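You operate a simulated robot arm through the tools that you are given. There is no shell and no other tool.

You run a simulated robot arm. Do the job below in one go: nothing can be reset, and whatever is moved stays where it is left.

TASK
Find the pot whose coat reads under its goal and flood it twice.
Fine: read the coat screen; use the well marked 5, let each flood drain, stand the pot back.

It is judged by the outcome, as a careful person would: the job done as asked, and still so three seconds after it is handed in. It fails if anything else is knocked over, pushed out of place, dropped, spilled or broken.

THE ROBOT
A 6-joint arm with a four-finger gripper, fixed in place. Base frame: the origin is at the foot of the arm, x ahead of it, y to its left, z up. Readings come in mm, degrees, newtons and seconds.
With the tool pointing down near the work surface it reaches from about 340 to 880 mm from the base axis. Its first joint turns from -166.0 to 166.0 degrees. Payload 3.67 kg.
The TCP is the grasp point between the finger pads, 28 mm short of the fingertips. In the tool frame z runs along the fingers and y along their closing line. Largest opening 112 mm; the body of the gripper starts 73 mm behind the TCP.
Orientation is told as [roll, pitch, yaw] about the base's x, y, z axes, in that order, counted from this pose: with the fingers straight down and closing along the base's y, the tool's x points along the base's -x, its y along +y and its z along -z.

THE INTERFACE
- The arm moves only by the tool arm_command. Its argument "increments" is a list of rows, each an object (a shift or turn left out is 0, a gripper value left out holds the last) with "xyz": the shift along the tool's x, y, z in mm, a list of three; "dr": the turn, a rotation vector about the tool's x, y, z in rad, a list of three; "grip": the opening in per cent of the stroke, from 0 (shut) to 100 (fully open). In form: [{"xyz": [dx, dy, dz], "dr": [ax, ay, az], "grip": grip}, ...]. A call has 1 to 20 rows; each row is the pose to reach, as a shift and turn from the pose commanded when the call began, along the tool's axes at that moment. A row lasts 0.2 s, in which the tool goes at most 50 mm and 8.6 degrees; a call with a longer step from one row to the next is refused whole, and so is a gripper value outside its range. A pose out of reach is approached as far as the arm can. The call stops where the force on the tool passes 40 N (or 10 N more than at its start, if that is more) or the arm is blocked; 0.2 s more then pass. The fingers move at their own pace and stop on an object; they squeeze with about 21 N. The grip force told is the motor's: it shows also when the fingers shut on nothing. Time passes only in rows, and 0.2 s behind the last, so rows that repeat a pose let the fingers close. The reply holds the time, the measured pose of the TCP, the force on the tool along the base axes, the opening and the grip force, in the units named above and with some noise, with the torque about the TCP (base axes, N m) and any sound that the robot's microphone picked up.
- Cameras (640 x 400 px; columns grow to the right, rows downward): "scene" is fixed at [218.1, 649.5, 1438.9]; the picture's right is [-0.49, -0.87, 0.00], its down [-0.77, 0.43, -0.46] and it looks along [0.40, -0.23, -0.89] (base axes); focal length 214 px, centre (320, 200). "wrist" rides on the gripper at [60, -18, -104] in the tool frame; the picture's right is [0.29, 0.96, 0.00], its down [-0.80, 0.24, -0.55] and it looks along [-0.53, 0.16, 0.83] (tool axes); focal length 234 px, centre (320, 200). There is no depth. A picture from a camera that has moved, and an enlarged one, comes with that camera's place and axes in the base frame and with its lens.
- get_image(camera): a new picture of that camera. No time passes.
- inspect(camera, box): a new picture of the part [left, top, right, bottom] of that camera's present view, enlarged. No time passes.
- job_done(): hands the job in; it is judged then, once.

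Places have to be worked out from the pictures, the camera data and where the tool is seen. Open the gripper and draw the arm clear of the work before you hand the job in, unless the task says otherwise.

The tools are called as a command line: name --argument value ..., lists and objects as JSON in quotes. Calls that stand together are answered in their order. arm_command: Moves the arm, as the interface text tells. Its arguments: {"type":"object","properties":{"increments":{"type":"array"}},"required":["increments"]} The other tools are called the same way: get_image (camera) takes a picture; inspect (camera, box) takes an enlarged picture of a part of a camera's view; job_done () hands the job in.

At the start:

```text
t: 0.0
eef_pos: [319.9, 410.0, 1283.6]
tool_rot: [0.0, 0.0, 0.1]
contact_force: [-0.6, 0.0, 0.1]
wrist_torque: [0.0, 0.02, -0.02]
opening: 112.0
finger_force: 0.0
```

scene: 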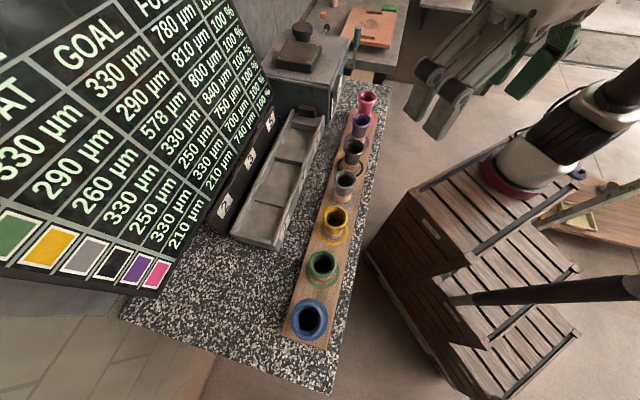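
wrist: 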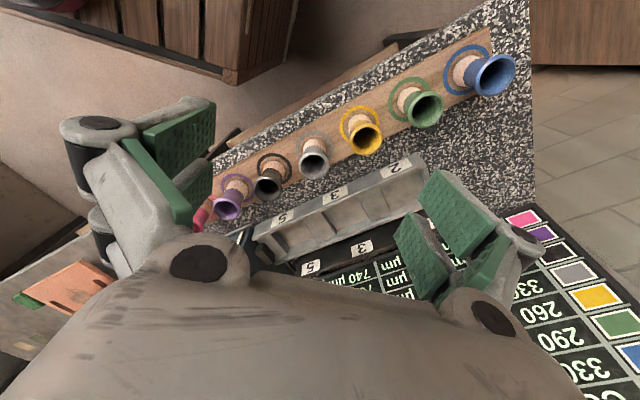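

I start by looking closer at the screen, the wells and the pots before moving anything.

inspect --camera "scene" --box '[0, 0, 280, 300]'

inspect --camera "scene" --box '[200, 80, 400, 240]'

inspect --camera "wrist" --box '[180, 20, 540, 280]'

inspect --camera "scene" --box '[240, 0, 440, 130]'

```text
1.33 times, centred on (140, 150) of scene
camera zoom: at [218.1, 649.5, 1438.9], right [-0.49, -0.87, 0.0], down [-0.77, 0.43, -0.46], along [0.4, -0.23, -0.89], focal length 286 px, centre (560, 267)
```

zoom: 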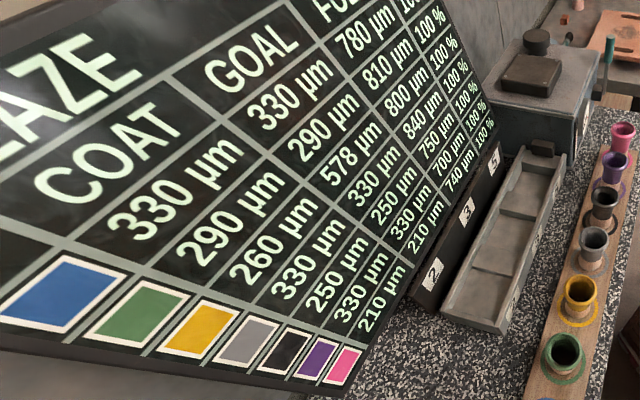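

```text
2.50 times, centred on (300, 160) of scene
camera zoom: at [218.1, 649.5, 1438.9], right [-0.49, -0.87, 0.0], down [-0.77, 0.43, -0.46], along [0.4, -0.23, -0.89], focal length 536 px, centre (370, 300)
```

zoom: 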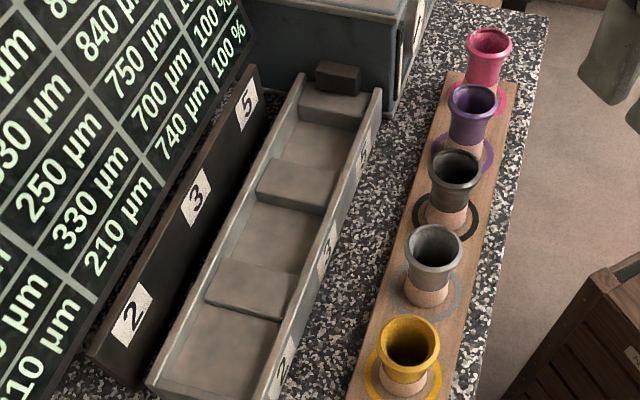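

```text
1.54 times, centred on (360, 150) of wrist
camera zoom: at [260.1, 391.8, 1386.4], right [-0.29, 0.96, 0.0], down [0.8, 0.24, 0.55], along [0.53, 0.16, -0.83], focal length 360 px, centre (258, 277)
```

zoom: 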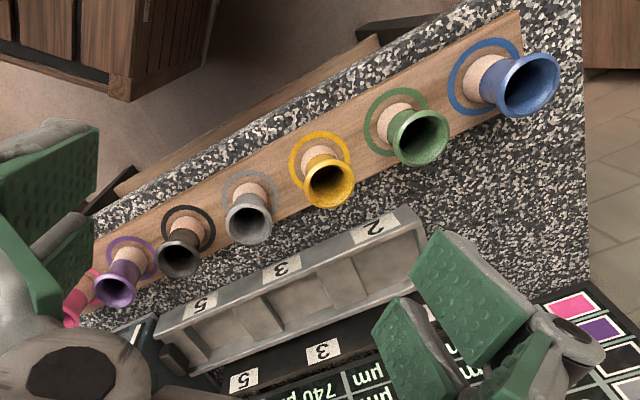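

```text
3.08 times, centred on (340, 65) of scene
camera zoom: at [218.1, 649.5, 1438.9], right [-0.49, -0.87, 0.0], down [-0.77, 0.43, -0.46], along [0.4, -0.23, -0.89], focal length 660 px, centre (258, 615)
```

zoom: 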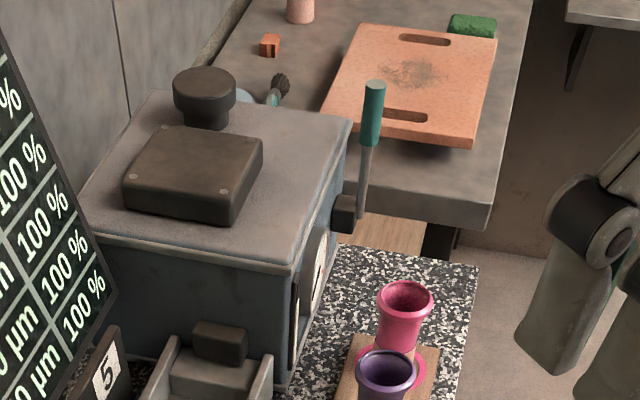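

The yellow row reads coat 260 µm against goal 578 µm, while every other row matches its goal. Triangulating from the two views puts the yellow pot's rim near (373, 515, 963) and its foot near z 877. I'll move the arm high and clear to see the trough and the machine better with the wrist camera.

arm_command --increments '[{"xyz": [-10, -30, 0]}, {"xyz": [-20, -60, 0]}, {"xyz": [-30, -90, 0]}, {"xyz": [-40, -120, 0]}, {"xyz": [-50, -150, 0]}, {"xyz": [-60, -180, 0]}, {"xyz": [-70, -210, 0]}, {"xyz": [-80, -240, 0]}, {"xyz": [-90, -260, 0]}, {"xyz": [-100, -260, 0]}]'

get_image --camera "wrist"

get_image --camera "scene"

```text
t: 2.2
eef_pos: [419.7, 150.8, 1283.0]
tool_rot: [0.0, 0.0, 0.0]
contact_force: [-0.2, 0.1, -0.3]
wrist_torque: [-0.03, -0.02, -0.03]
opening: 111.9
finger_force: 0.1
```

```text
taken
camera wrist: at [360.4, 132.0, 1385.4], right [-0.29, 0.96, 0.0], down [0.8, 0.24, 0.55], along [0.53, 0.16, -0.83], focal length 234 px, centre (320, 200)
```

wrist: 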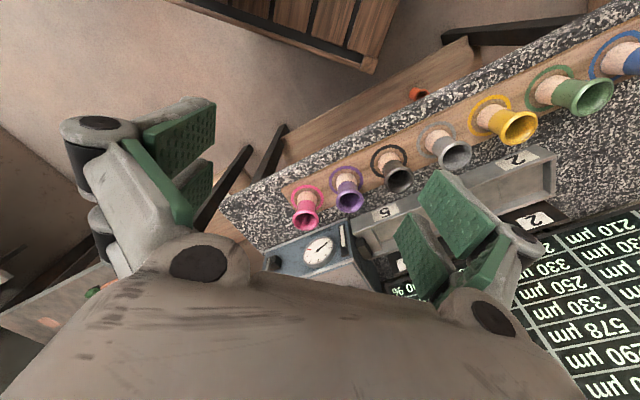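

```text
taken
```

scene: 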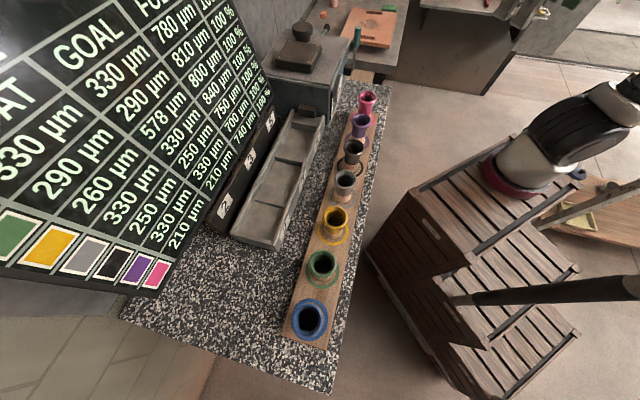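

The machine's face with a gauge is partly visible now, and I'll enlarge that area.

inspect --camera "wrist" --box '[230, 140, 430, 290]'

inspect --camera "scene" --box '[220, 0, 420, 130]'

inspect --camera "scene" --box '[200, 95, 340, 255]'

```text
2.67 times, centred on (330, 215) of wrist
camera zoom: at [360.4, 132.0, 1385.4], right [-0.29, 0.96, 0.0], down [0.8, 0.24, 0.55], along [0.53, 0.16, -0.83], focal length 624 px, centre (293, 160)
```

zoom: 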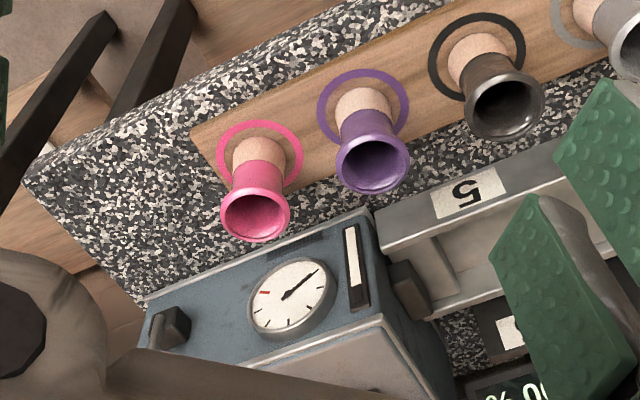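

```text
3.08 times, centred on (320, 65) of scene
camera zoom: at [218.1, 649.5, 1438.9], right [-0.49, -0.87, 0.0], down [-0.77, 0.43, -0.46], along [0.4, -0.23, -0.89], focal length 660 px, centre (320, 615)
```

zoom: 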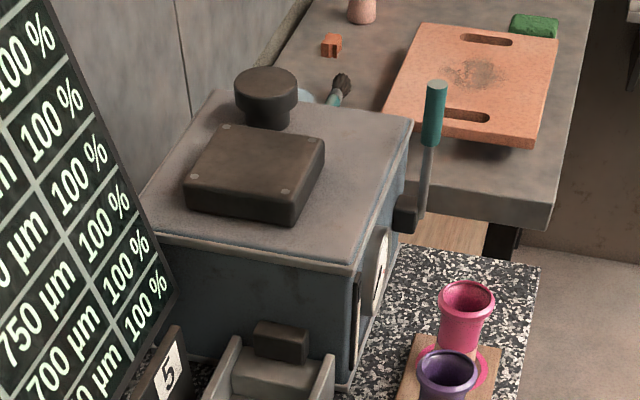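

```text
2.50 times, centred on (270, 175) of scene
camera zoom: at [218.1, 649.5, 1438.9], right [-0.49, -0.87, 0.0], down [-0.77, 0.43, -0.46], along [0.4, -0.23, -0.89], focal length 536 px, centre (445, 262)
```

zoom: 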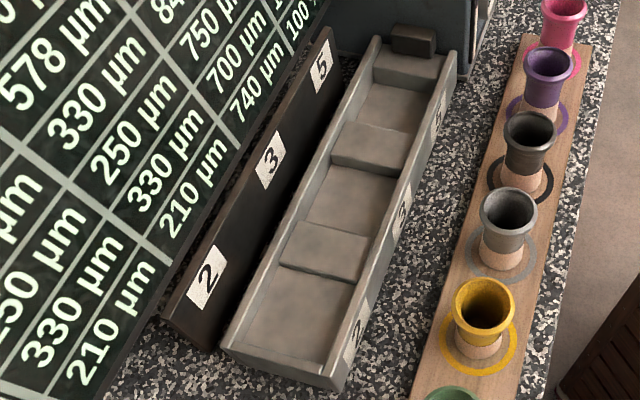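

The trough has three wells (2, 3, 5), with well 5 nearest the machine's spout, and a lever with a teal handle stands on the machine's front face. I'll check how the arm itself sits before going closer.

inspect --camera "scene" --box '[400, 40, 640, 300]'

inspect --camera "scene" --box '[320, 10, 400, 80]'

```text
1.54 times, centred on (520, 170) of scene
camera zoom: at [218.1, 649.5, 1438.9], right [-0.49, -0.87, 0.0], down [-0.77, 0.43, -0.46], along [0.4, -0.23, -0.89], focal length 330 px, centre (12, 246)
```

zoom: 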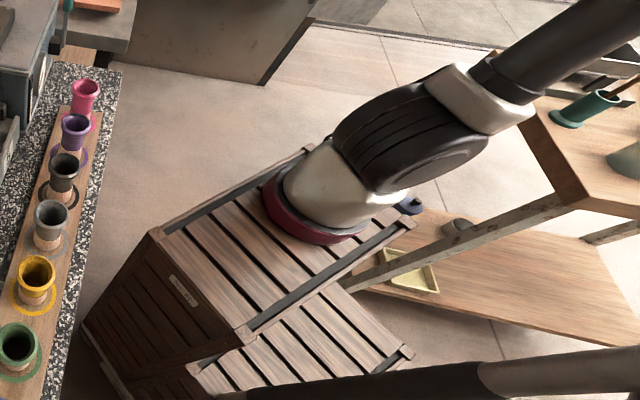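

```text
5.71 times, centred on (360, 45) of scene
camera zoom: at [218.1, 649.5, 1438.9], right [-0.49, -0.87, 0.0], down [-0.77, 0.43, -0.46], along [0.4, -0.23, -0.89], focal length 1226 px, centre (91, 1086)
```

zoom: 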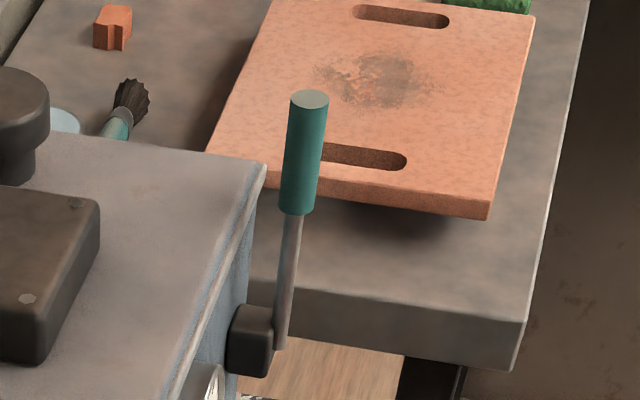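

The arm's foot looks offset from where I'd expect it, so I'll tilt the tool back slightly at this safe height. That lets me see the base and learn what the arm must clear.

arm_command --increments '[{"xyz": [0, 0, 0], "dr": [0, 0.14, 0]}, {"dr": [0, 0.28, 0]}, {"dr": [0, 0.42, 0]}, {"dr": [0, 0.56, 0]}, {"dr": [0, 0.7, 0]}]'

get_image --camera "wrist"

get_image --camera "scene"

```text
t: 3.4
eef_pos: [419.5, 150.1, 1283.7]
tool_rot: [0.2, 40.3, 0.2]
contact_force: [-0.2, -0.6, -0.4]
wrist_torque: [0.02, -0.01, 0.0]
opening: 112.3
finger_force: 0.1
```

```text
taken
camera wrist: at [441.0, 131.6, 1400.5], right [-0.22, 0.96, 0.19], down [0.97, 0.24, -0.09], along [-0.13, 0.16, -0.98], focal length 234 px, centre (320, 200)
```

wrist: 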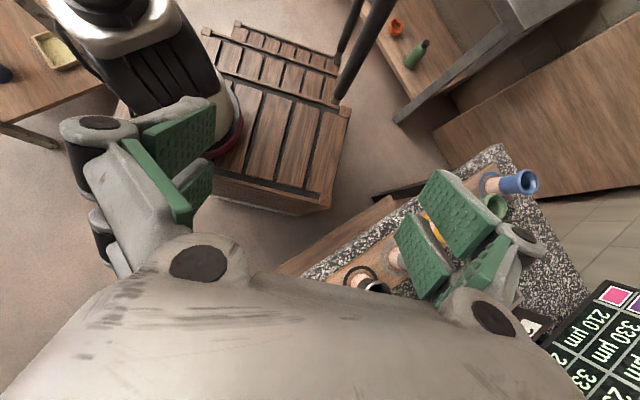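

```text
taken
```

scene: 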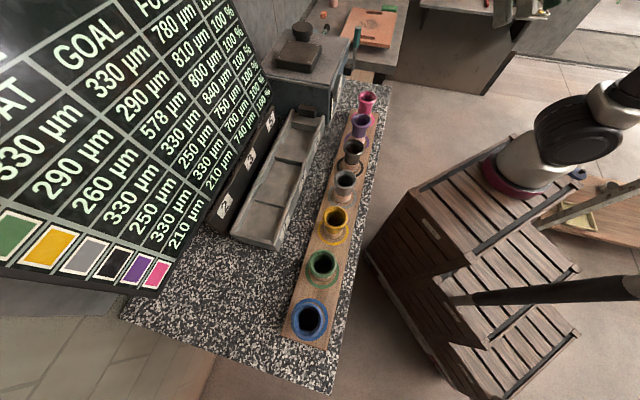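

Crate corners and the base ring triangulate to roughly (220, -50, 850), so the arm really stands closer to the bench than the origin, and everything is comfortably within reach. I tilt back upright and move forward at the same height to look at the lever from above.

arm_command --increments '[{"xyz": [-28.7, 0, -24.1], "dr": [0, -0.0879, 0]}, {"xyz": [-57.4, 0, -48.2], "dr": [0, -0.1758, 0]}, {"xyz": [-86.1, 0, -72.3], "dr": [0, -0.2637, 0]}, {"xyz": [-114.8, 0, -96.4], "dr": [0, -0.3516, 0]}, {"xyz": [-143.5, 0, -120.5], "dr": [0, -0.4395, 0]}, {"xyz": [-172.2, 0, -144.6], "dr": [0, -0.5274, 0]}, {"xyz": [-200.9, 0, -168.7], "dr": [0, -0.6153, 0]}, {"xyz": [-229.8, 0, -192.8], "dr": [0, -0.7032, 0]}]'

get_image --camera "wrist"

get_image --camera "scene"

```text
t: 5.2
eef_pos: [719.6, 149.2, 1284.0]
tool_rot: [0.1, -0.3, 0.0]
contact_force: [-0.3, -0.2, 0.0]
wrist_torque: [-0.01, -0.01, -0.01]
opening: 112.0
finger_force: 0.1
```

```text
taken
camera wrist: at [659.8, 131.1, 1386.0], right [-0.29, 0.96, 0.0], down [0.79, 0.24, 0.56], along [0.53, 0.16, -0.83], focal length 234 px, centre (320, 200)
```

wrist: 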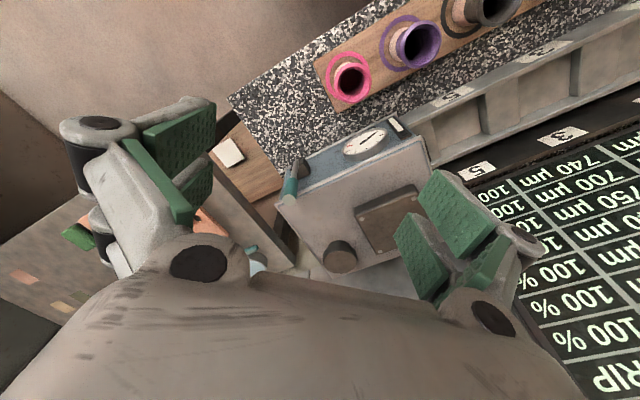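

```text
taken
```

scene: 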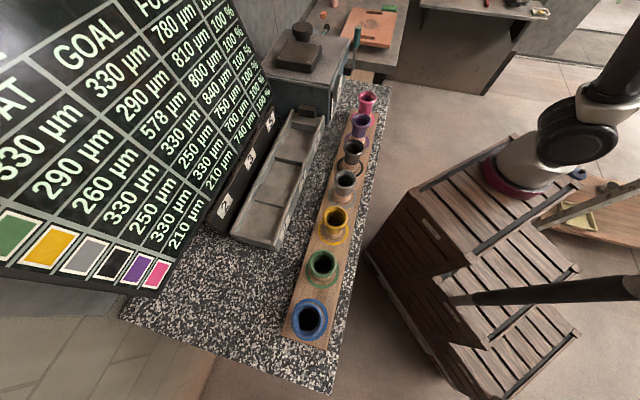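

The lever, machine top, gauge and sight glass are now in view, and the fourth screen column appears to end in "DRIP". I'll enlarge both regions.

inspect --camera "wrist" --box '[240, 100, 440, 225]'

inspect --camera "wrist" --box '[440, 160, 640, 400]'

inspect --camera "wrist" --box '[380, 0, 640, 180]'

```text
3.20 times, centred on (340, 162) of wrist
camera zoom: at [659.8, 131.1, 1386.0], right [-0.29, 0.96, 0.0], down [0.79, 0.24, 0.56], along [0.53, 0.16, -0.83], focal length 749 px, centre (256, 320)
```

zoom: 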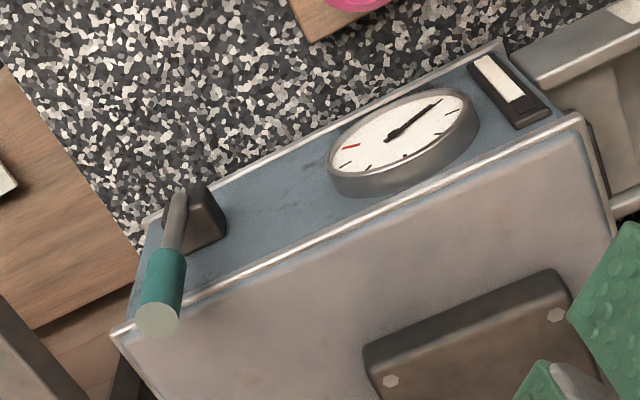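

```text
1.67 times, centred on (540, 280) of wrist
camera zoom: at [659.8, 131.1, 1386.0], right [-0.29, 0.96, 0.0], down [0.79, 0.24, 0.56], along [0.53, 0.16, -0.83], focal length 390 px, centre (-47, 67)
```

zoom: 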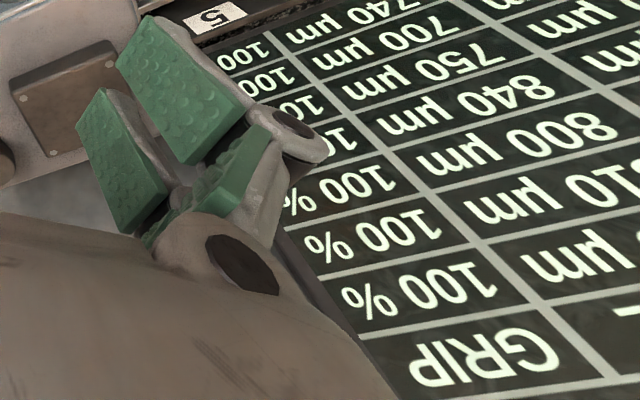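

```text
2.22 times, centred on (510, 90) of wrist
camera zoom: at [659.8, 131.1, 1386.0], right [-0.29, 0.96, 0.0], down [0.79, 0.24, 0.56], along [0.53, 0.16, -0.83], focal length 520 px, centre (-102, 444)
```

zoom: 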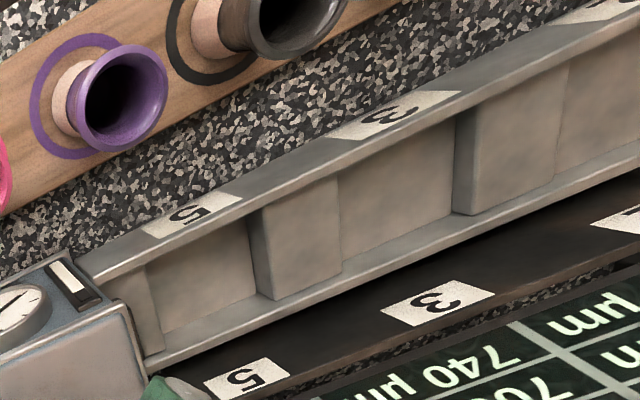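

The lever triangulates to about (865, 142), vertical from z≈942 to its teal top at z≈1079, standing in front of the machine's face. Now I move lower, over the space between board and trough, to measure the wells and the yellow pot.

arm_command --increments '[{"xyz": [20, 22.6, 0]}, {"xyz": [40, 45.2, 10]}, {"xyz": [60, 67.8, 30]}, {"xyz": [80, 90.4, 50]}, {"xyz": [100, 113, 70]}, {"xyz": [120, 135.6, 90]}, {"xyz": [140, 158.2, 110]}, {"xyz": [160, 181, 134]}]'

get_image --camera "wrist"

inspect --camera "wrist" --box '[240, 0, 640, 250]'

```text
t: 7.0
eef_pos: [559.1, 331.9, 1147.9]
tool_rot: [0.0, -0.2, 0.0]
contact_force: [0.0, -0.3, 1.7]
wrist_torque: [0.0, 0.01, -0.02]
opening: 111.8
finger_force: 0.1
```

```text
taken
camera wrist: at [500.1, 312.8, 1250.7], right [-0.29, 0.96, 0.0], down [0.8, 0.24, 0.56], along [0.53, 0.16, -0.83], focal length 234 px, centre (320, 200)
```

wrist: 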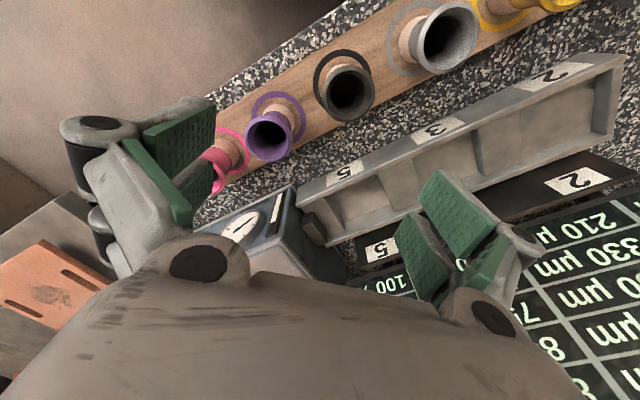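

```text
1.60 times, centred on (440, 125) of wrist
camera zoom: at [500.1, 312.8, 1250.7], right [-0.29, 0.96, 0.0], down [0.8, 0.24, 0.56], along [0.53, 0.16, -0.83], focal length 375 px, centre (128, 320)
```

zoom: 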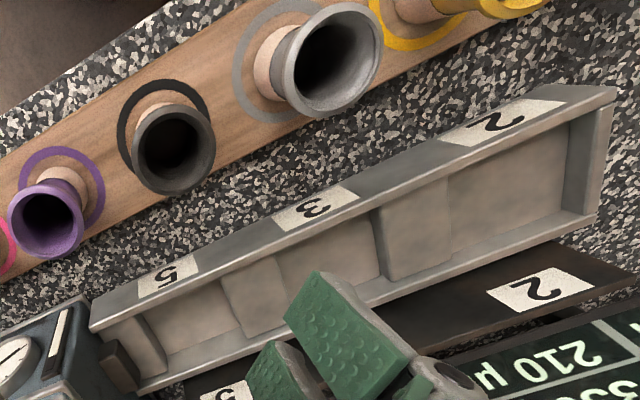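

The trough lies parallel to the pot row with well 5 beside the machine around (705, 440). I'll yaw the tool 45° to line up with the bench and hover over the trough, staying above z 1060, to measure well 5.

arm_command --increments '[{"xyz": [-22.3, 13, 14.7], "dr": [0, 0, -0.131]}, {"xyz": [-44.6, 26, 29.4], "dr": [0, 0, -0.262]}, {"xyz": [-67, 39, 44], "dr": [0, 0, -0.393]}, {"xyz": [-89.3, 52, 58.7], "dr": [0, 0, -0.524]}, {"xyz": [-111.6, 65, 73.4], "dr": [0, 0, -0.655]}, {"xyz": [-134, 78, 88], "dr": [0, 0, -0.7854]}]'

get_image --camera "wrist"

get_image --camera "scene"

```text
t: 8.4
eef_pos: [694.9, 408.9, 1060.6]
tool_rot: [-0.1, -0.1, 45.1]
contact_force: [-0.4, -0.9, 0.7]
wrist_torque: [0.04, -0.05, -0.03]
opening: 111.9
finger_force: 0.1
```

```text
taken
camera wrist: at [664.8, 353.7, 1163.7], right [-0.88, 0.47, 0.0], down [0.39, 0.73, 0.56], along [0.26, 0.49, -0.83], focal length 234 px, centre (320, 200)
```

wrist: 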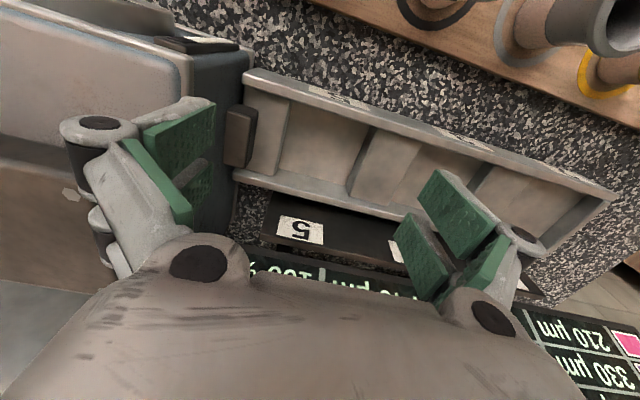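

```text
taken
```

scene: 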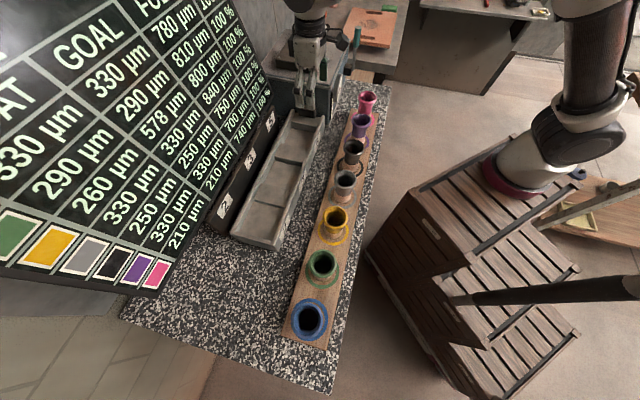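

Both views show the trough clearly now, so I'll enlarge the region around well 5 for measuring.

inspect --camera "wrist" --box '[220, 50, 460, 210]'

inspect --camera "scene" --box '[255, 90, 355, 170]'

inspect --camera "scene" --box '[290, 190, 390, 270]'

```text
2.50 times, centred on (340, 130) of wrist
camera zoom: at [664.8, 353.7, 1163.7], right [-0.88, 0.47, 0.0], down [0.39, 0.73, 0.56], along [0.26, 0.49, -0.83], focal length 585 px, centre (270, 375)
```

zoom: 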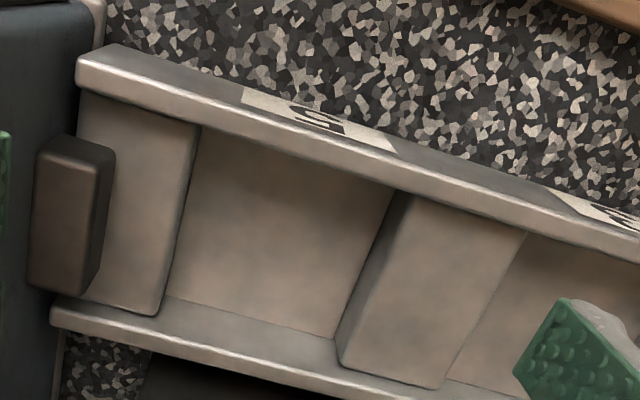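

```text
5.00 times, centred on (305, 130) of scene
camera zoom: at [218.1, 649.5, 1438.9], right [-0.49, -0.87, 0.0], down [-0.77, 0.43, -0.46], along [0.4, -0.23, -0.89], focal length 1072 px, centre (395, 550)
```

zoom: 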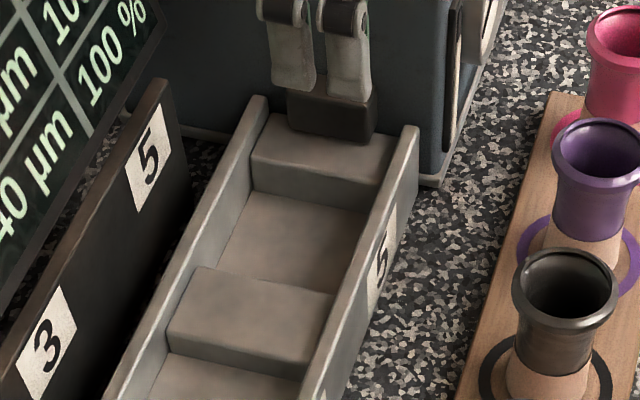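

```text
5.00 times, centred on (340, 230) of scene
camera zoom: at [218.1, 649.5, 1438.9], right [-0.49, -0.87, 0.0], down [-0.77, 0.43, -0.46], along [0.4, -0.23, -0.89], focal length 1072 px, centre (220, 50)
```

zoom: 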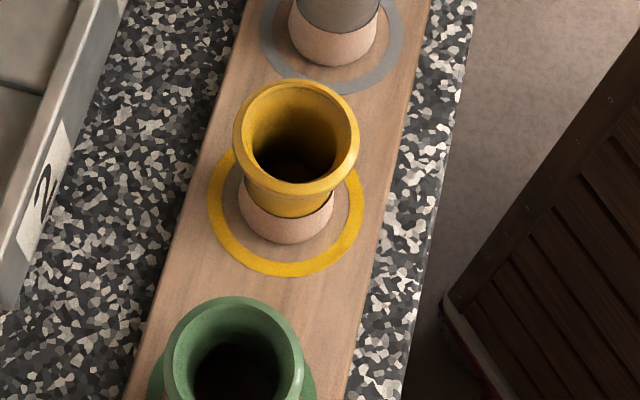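

Measured in bench axes (u along the row, v outward): well 5 spans about u 135–233, v 772–868. Its floor is at z≈871, the weirs at z≈900 and the walls at z≈910. The yellow pot stands at about (372, 518), so I move over it at z 1060 for a check before descending.

arm_command --increments '[{"xyz": [16.8, 33.9, 0]}, {"xyz": [33.6, 67.8, 0]}, {"xyz": [50.3, 101.7, 0]}, {"xyz": [67.1, 135.6, 0]}, {"xyz": [83.9, 169.5, 0]}, {"xyz": [100.7, 203.4, 0]}, {"xyz": [117.4, 237.3, 0]}, {"xyz": [134.2, 271.2, 0]}, {"xyz": [151, 305, 0]}]'

get_image --camera "wrist"

inspect --camera "wrist" --box '[200, 40, 440, 200]'

get_image --camera "scene"

```text
t: 10.4
eef_pos: [371.6, 518.1, 1059.0]
tool_rot: [-0.1, -0.1, 45.0]
contact_force: [0.0, 0.0, -0.3]
wrist_torque: [0.03, 0.05, 0.02]
opening: 112.0
finger_force: 0.0
```

```text
taken
camera wrist: at [342.2, 461.9, 1161.3], right [-0.88, 0.47, 0.0], down [0.39, 0.73, 0.56], along [0.26, 0.49, -0.83], focal length 234 px, centre (320, 200)
```

wrist: 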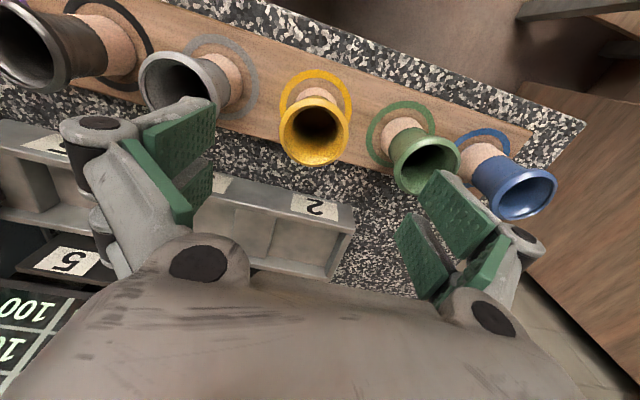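

```text
2.50 times, centred on (320, 120) of wrist
camera zoom: at [342.2, 461.9, 1161.3], right [-0.88, 0.47, 0.0], down [0.39, 0.73, 0.56], along [0.26, 0.49, -0.83], focal length 585 px, centre (320, 400)
```

zoom: 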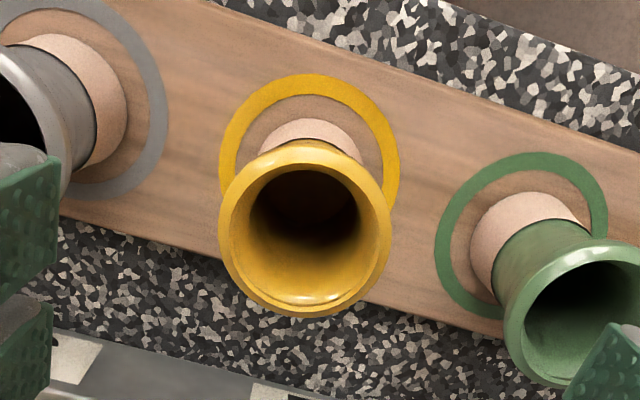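

```text
taken
```

scene: 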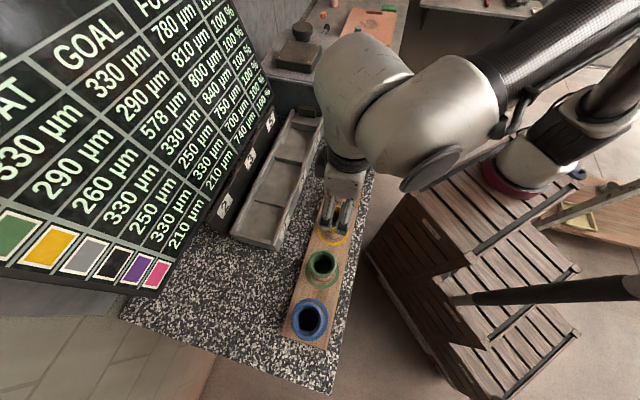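

The wrist view shows the pot about 5 mm toward +u of the tool axis, while in v it is nearly centred. I correct that, narrow the opening to about 90 mm and come down to just above the rim to check again.

arm_command --increments '[{"xyz": [1, -5.5, 0], "grip": 80}, {"xyz": [1, -5.5, 20], "grip": 80}, {"xyz": [1, -5.5, 40], "grip": 80}, {"xyz": [1, -5.5, 55], "grip": 80}]'

get_image --camera "wrist"

inspect --camera "scene" --box '[280, 170, 400, 270]'

```text
t: 11.4
eef_pos: [374.6, 512.7, 1004.5]
tool_rot: [-0.1, -0.1, 45.0]
contact_force: [-0.3, 0.3, -0.1]
wrist_torque: [-0.04, 0.0, 0.0]
opening: 89.7
finger_force: 0.0
```

```text
taken
camera wrist: at [345.2, 457.8, 1107.1], right [-0.88, 0.47, 0.0], down [0.39, 0.73, 0.56], along [0.26, 0.49, -0.83], focal length 234 px, centre (320, 200)
```

wrist: 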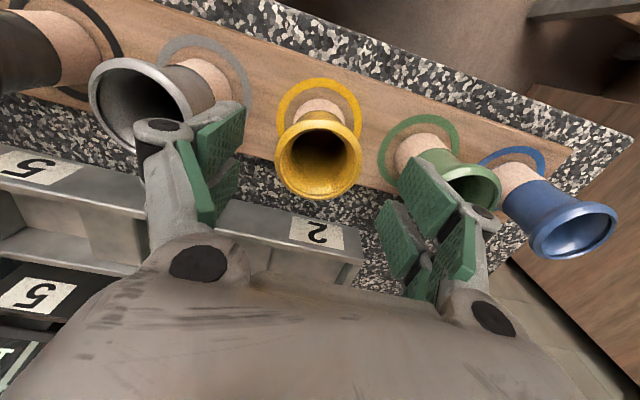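

```text
4.00 times, centred on (340, 220) of scene
camera zoom: at [218.1, 649.5, 1438.9], right [-0.49, -0.87, 0.0], down [-0.77, 0.43, -0.46], along [0.4, -0.23, -0.89], focal length 858 px, centre (240, 120)
```

zoom: 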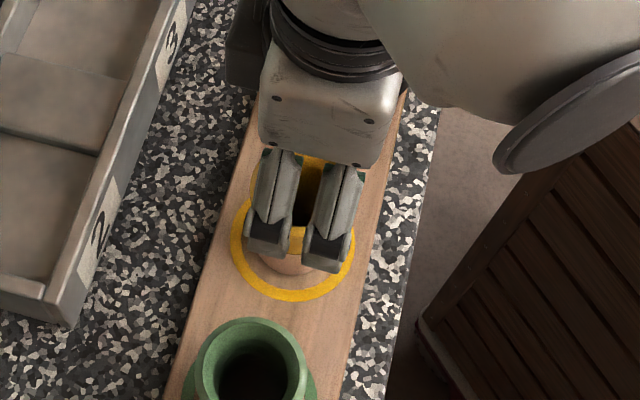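

The rim now sits within about 2 mm of the tool axis; I make the last small correction (+1.3 u, −1.5 v) and lower the open fingers around the pot to TCP z≈912, tips about 6 mm above the board.

arm_command --increments '[{"xyz": [1.5, -1.3, 10]}, {"xyz": [1.5, -1.3, 30]}, {"xyz": [1.5, -1.3, 50]}, {"xyz": [1.5, -1.3, 70]}, {"xyz": [1.5, -1.3, 85]}, {"xyz": [1.5, -1.3, 92]}]'

get_image --camera "wrist"

inspect --camera "scene" --box '[280, 170, 400, 270]'

```text
t: 12.8
eef_pos: [375.0, 511.6, 913.2]
tool_rot: [0.0, -0.1, 45.0]
contact_force: [0.8, 0.4, -0.2]
wrist_torque: [0.01, 0.03, -0.04]
opening: 89.6
finger_force: 0.0
```

```text
taken
camera wrist: at [345.1, 456.3, 1016.0], right [-0.88, 0.47, 0.0], down [0.39, 0.73, 0.56], along [0.26, 0.49, -0.83], focal length 234 px, centre (320, 200)
```

wrist: 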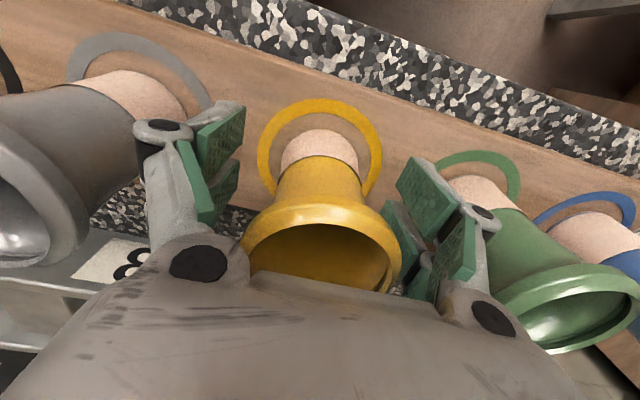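

```text
4.00 times, centred on (340, 220) of scene
camera zoom: at [218.1, 649.5, 1438.9], right [-0.49, -0.87, 0.0], down [-0.77, 0.43, -0.46], along [0.4, -0.23, -0.89], focal length 858 px, centre (240, 120)
```

zoom: 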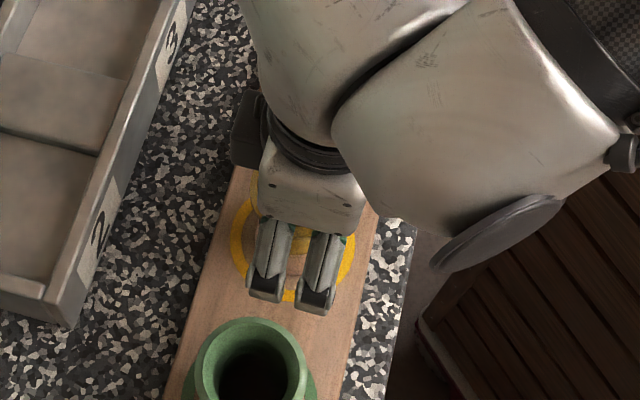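

The foot and its ring are centred between the pads, so I close gently on the pot without moving.

arm_command --increments '[{"grip": 60}, {"grip": 45}, {"grip": 35}, {"grip": 30}, {"grip": 30}]'

get_image --camera "wrist"

get_image --camera "scene"

```text
t: 14.0
eef_pos: [376.0, 511.8, 913.8]
tool_rot: [-0.1, -0.2, 45.0]
contact_force: [-0.2, 1.3, 4.5]
wrist_torque: [-0.01, -0.06, 0.03]
opening: 55.7
finger_force: 21.3
```

```text
taken
camera wrist: at [345.1, 456.3, 1016.2], right [-0.88, 0.47, 0.0], down [0.39, 0.73, 0.56], along [0.26, 0.49, -0.83], focal length 234 px, centre (320, 200)
```

wrist: 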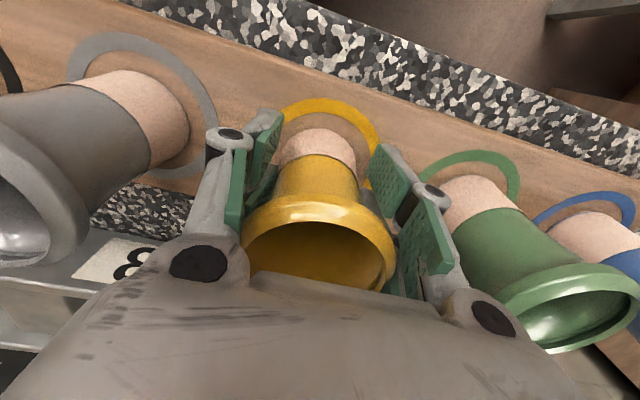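

```text
taken
```

scene: 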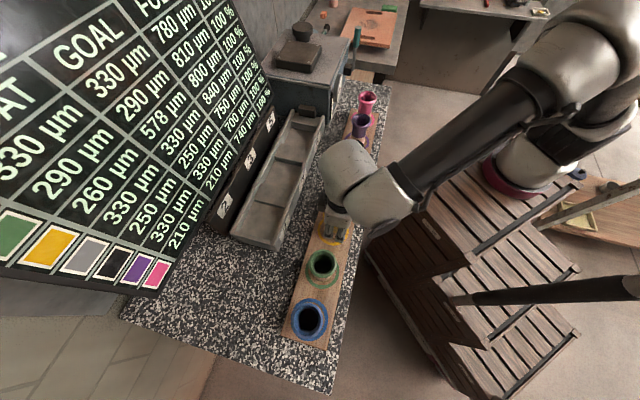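

The fingers stopped at 55.7 mm with 21 N. I'll zoom in on the contact before lifting.

inspect --camera "wrist" --box '[220, 80, 440, 300]'

inspect --camera "scene" --box '[0, 120, 280, 290]'

```text
1.82 times, centred on (330, 190) of wrist
camera zoom: at [345.1, 456.3, 1016.2], right [-0.88, 0.47, 0.0], down [0.39, 0.73, 0.56], along [0.26, 0.49, -0.83], focal length 426 px, centre (302, 218)
```

zoom: 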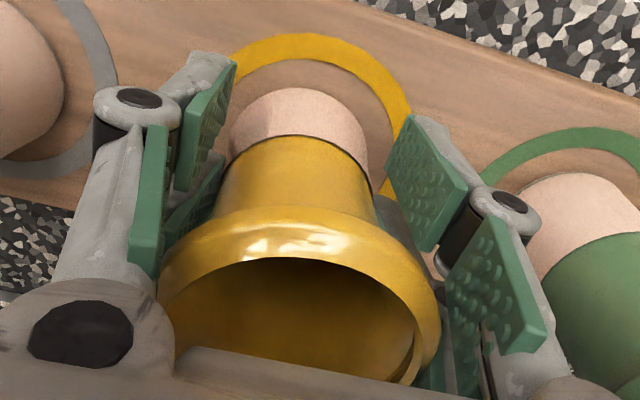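

```text
2.29 times, centred on (140, 205) of scene
camera zoom: at [218.1, 649.5, 1438.9], right [-0.49, -0.87, 0.0], down [-0.77, 0.43, -0.46], along [0.4, -0.23, -0.89], focal length 490 px, centre (731, 189)
```

zoom: 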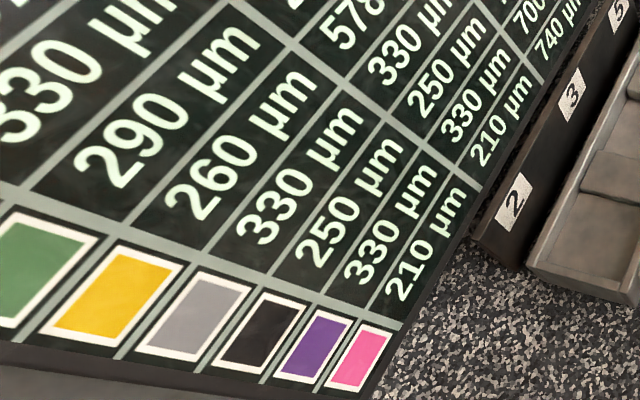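

The long fingers touched the flared rim (about 55 mm) well above the pads, not the foot. I'd rather hold the rim at the pad centre, which also keeps the tips clear of the trough, so I'll open, rise 42 mm and close again.

arm_command --increments '[{"grip": 60}, {"grip": 78}, {"xyz": [0, 0, -20], "grip": 78}, {"xyz": [0, 0, -41], "grip": 78}, {"xyz": [0, 0, -41], "grip": 60}, {"xyz": [0, 0, -41], "grip": 40}, {"xyz": [0, 0, -41], "grip": 35}, {"xyz": [0, 0, -41], "grip": 35}]'

inspect --camera "wrist" --box '[200, 60, 460, 280]'

inspect --camera "scene" --box '[280, 170, 400, 270]'

```text
t: 15.8
eef_pos: [374.0, 512.1, 954.0]
tool_rot: [-0.1, -0.2, 45.0]
contact_force: [-1.3, -0.3, 3.6]
wrist_torque: [-0.02, 0.02, -0.01]
opening: 59.7
finger_force: 20.7
```

```text
1.82 times, centred on (330, 170) of wrist
camera zoom: at [345.2, 456.5, 1056.6], right [-0.88, 0.47, 0.0], down [0.39, 0.73, 0.56], along [0.26, 0.49, -0.83], focal length 426 px, centre (302, 254)
```

zoom: 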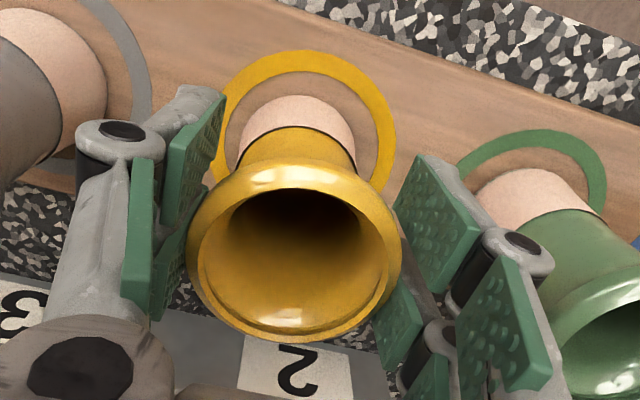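

```text
4.00 times, centred on (340, 220) of scene
camera zoom: at [218.1, 649.5, 1438.9], right [-0.49, -0.87, 0.0], down [-0.77, 0.43, -0.46], along [0.4, -0.23, -0.89], focal length 858 px, centre (240, 120)
```

zoom: 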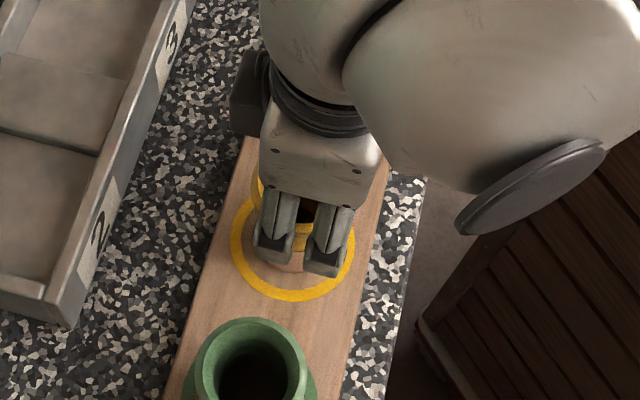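

The rim (59.7 mm) is now held at the pad centres with 20.7 N. I lift 12 mm and check the hold.

arm_command --increments '[{"xyz": [0, 0, -3]}, {"xyz": [0, 0, -6]}, {"xyz": [0, 0, -9]}, {"xyz": [0, 0, -12]}, {"xyz": [0, 0, -12]}]'

get_image --camera "wrist"

inspect --camera "scene" --box '[280, 170, 400, 270]'

```text
t: 17.0
eef_pos: [375.4, 511.2, 966.8]
tool_rot: [-0.1, -0.2, 44.9]
contact_force: [0.1, -0.2, -2.5]
wrist_torque: [-0.03, -0.01, -0.01]
opening: 59.3
finger_force: 20.9
```

```text
taken
camera wrist: at [345.9, 456.3, 1068.8], right [-0.88, 0.47, 0.0], down [0.39, 0.73, 0.56], along [0.26, 0.49, -0.83], focal length 234 px, centre (320, 200)
```

wrist: 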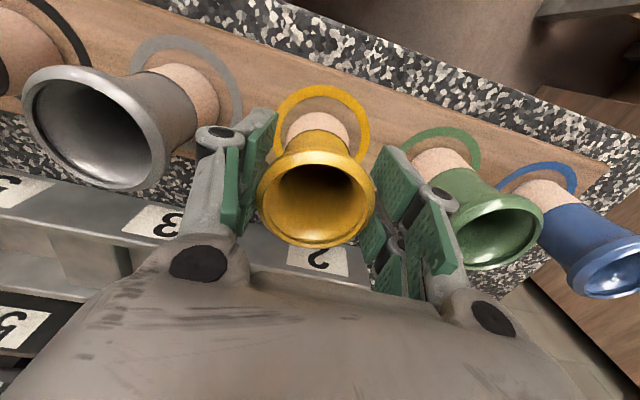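

```text
4.00 times, centred on (340, 220) of scene
camera zoom: at [218.1, 649.5, 1438.9], right [-0.49, -0.87, 0.0], down [-0.77, 0.43, -0.46], along [0.4, -0.23, -0.89], focal length 858 px, centre (240, 120)
```

zoom: 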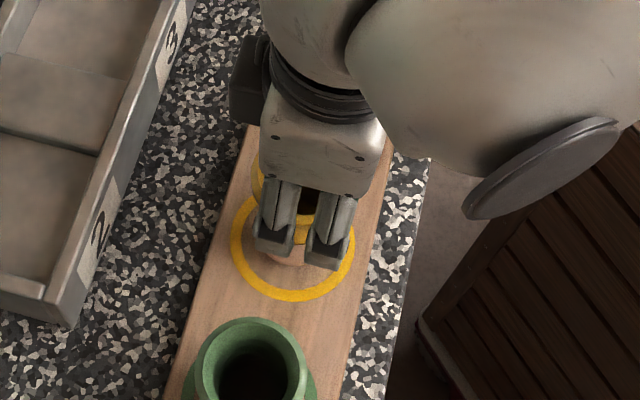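

The pot weighs about 2.5 N and came up level with the tool. I raise it about 92 mm so its foot clears all rims and the trough, then carry it smoothly over to above well 5's centre.

arm_command --increments '[{"xyz": [0, 0, -12]}, {"xyz": [0, 0, -26]}, {"xyz": [0, 0, -42]}, {"xyz": [0, 0, -58]}, {"xyz": [0, 0, -74]}, {"xyz": [0, 0, -86]}, {"xyz": [0, 0, -92]}, {"xyz": [0, 0, -92]}]'

arm_command --increments '[{"xyz": [-8, -12, 0]}, {"xyz": [-22, -32, 0]}, {"xyz": [-38, -55, 0]}, {"xyz": [-55, -80, 0]}, {"xyz": [-72, -105, 0]}, {"xyz": [-90, -131, 0]}, {"xyz": [-108, -157, 0]}, {"xyz": [-126, -183, 0]}, {"xyz": [-144, -209, 0]}, {"xyz": [-162, -235, 0]}, {"xyz": [-177, -257, 0]}, {"xyz": [-188, -273, 0]}, {"xyz": [-193, -280, 0]}, {"xyz": [-193, -280, 0]}, {"xyz": [-193, -280, 0]}]'

get_image --camera "wrist"

get_image --camera "scene"

```text
t: 18.8
eef_pos: [374.6, 510.5, 1057.5]
tool_rot: [-0.2, 0.0, 45.0]
contact_force: [-0.1, -0.5, -0.6]
wrist_torque: [0.03, -0.01, 0.0]
opening: 38.8
finger_force: 0.1
```

```text
t: 22.0
eef_pos: [709.7, 450.2, 1059.8]
tool_rot: [-0.1, -0.1, 45.0]
contact_force: [0.2, -0.2, 0.5]
wrist_torque: [0.04, -0.01, 0.0]
opening: 39.0
finger_force: 0.0
```

```text
taken
camera wrist: at [680.1, 395.0, 1161.6], right [-0.88, 0.47, 0.0], down [0.39, 0.73, 0.56], along [0.26, 0.49, -0.83], focal length 234 px, centre (320, 200)
```

wrist: 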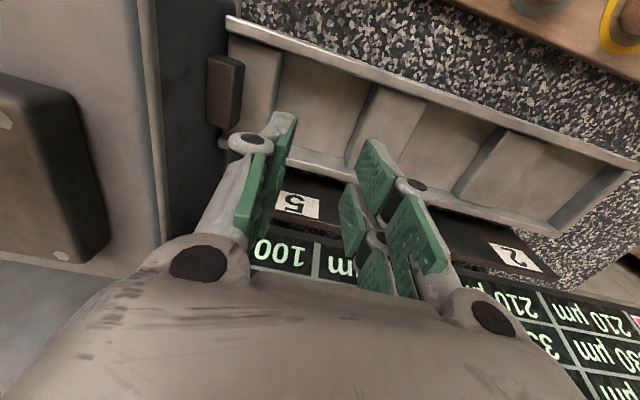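

```text
taken
```

scene: 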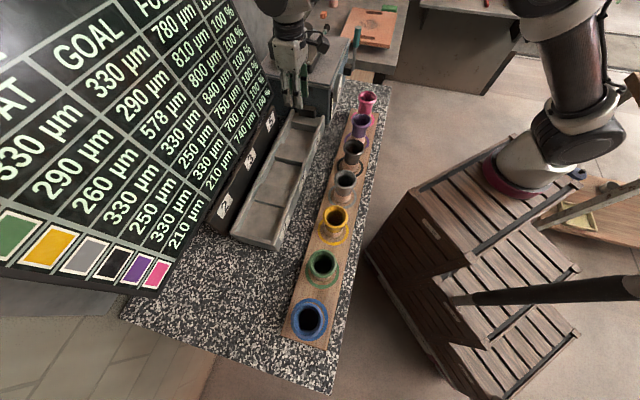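

The fingers lost the pot during the lift: the opening fell to 39 mm and the fingers are empty. I shouldn't have chained the carry to the lift. Looking at whether the pot is still upright at its place.

inspect --camera "scene" --box '[290, 170, 390, 270]'

inspect --camera "scene" --box '[0, 0, 280, 300]'

inspect --camera "wrist" --box '[520, 0, 640, 80]'

```text
4.00 times, centred on (340, 220) of scene
camera zoom: at [218.1, 649.5, 1438.9], right [-0.49, -0.87, 0.0], down [-0.77, 0.43, -0.46], along [0.4, -0.23, -0.89], focal length 858 px, centre (240, 120)
```

zoom: 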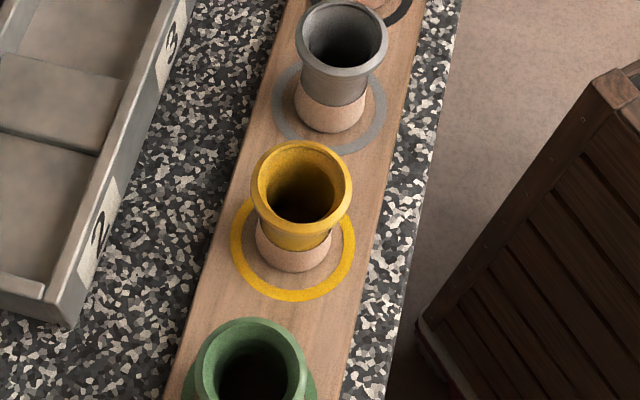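

```text
1.33 times, centred on (140, 150) of scene
camera zoom: at [218.1, 649.5, 1438.9], right [-0.49, -0.87, 0.0], down [-0.77, 0.43, -0.46], along [0.4, -0.23, -0.89], focal length 286 px, centre (560, 267)
```

zoom: 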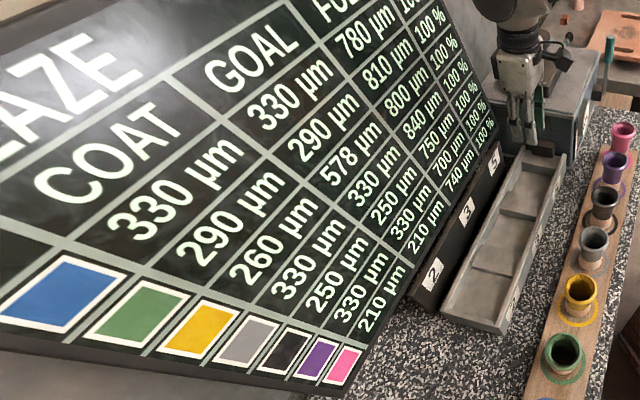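

```text
5.00 times, centred on (580, 40) of wrist
camera zoom: at [680.1, 395.0, 1161.6], right [-0.88, 0.47, 0.0], down [0.39, 0.73, 0.56], along [0.26, 0.49, -0.83], focal length 1171 px, centre (-980, 1000)
```

zoom: 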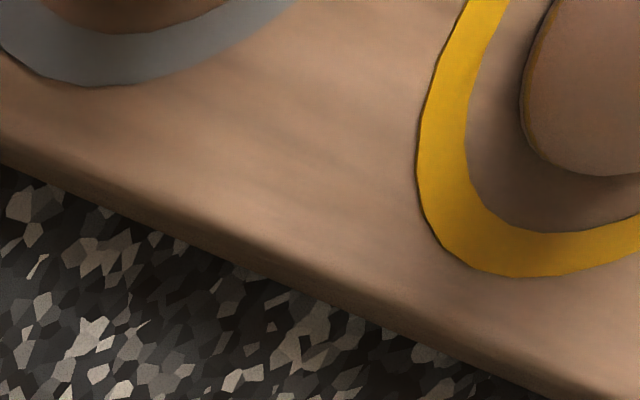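

The pot stands upright in its ring, exactly where it was (rim still at pixel 335, 217), and its reading is unchanged at 260 µm and 100 %. The glazed lip is slippery, so I'll regrip deeper with a much slower lift, checking at every stage. First I go back above it with the gripper open.

arm_command --increments '[{"xyz": [16, 23, 0], "grip": 80}, {"xyz": [37, 54, 0]}, {"xyz": [58, 85, 0]}, {"xyz": [80, 117, 0]}, {"xyz": [102, 149, 0]}, {"xyz": [124, 181, 0]}, {"xyz": [146, 213, 0]}, {"xyz": [167, 243, 0]}, {"xyz": [185, 268, 0]}, {"xyz": [193, 280, 0]}, {"xyz": [193, 280, 0]}]'

inspect --camera "wrist" --box '[200, 40, 440, 200]'

```text
t: 24.4
eef_pos: [375.0, 510.9, 1057.2]
tool_rot: [0.0, -0.1, 45.0]
contact_force: [-0.5, -0.5, 0.2]
wrist_torque: [0.03, 0.03, -0.01]
opening: 89.5
finger_force: 0.1
```

```text
2.50 times, centred on (320, 120) of wrist
camera zoom: at [345.0, 456.4, 1160.7], right [-0.88, 0.47, 0.0], down [0.39, 0.73, 0.56], along [0.26, 0.49, -0.83], focal length 585 px, centre (320, 400)
```

zoom: 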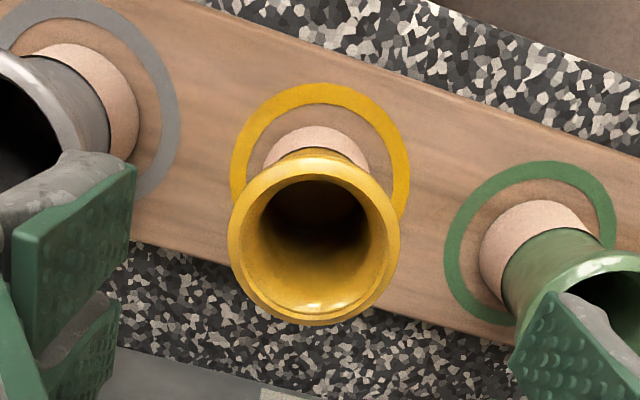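

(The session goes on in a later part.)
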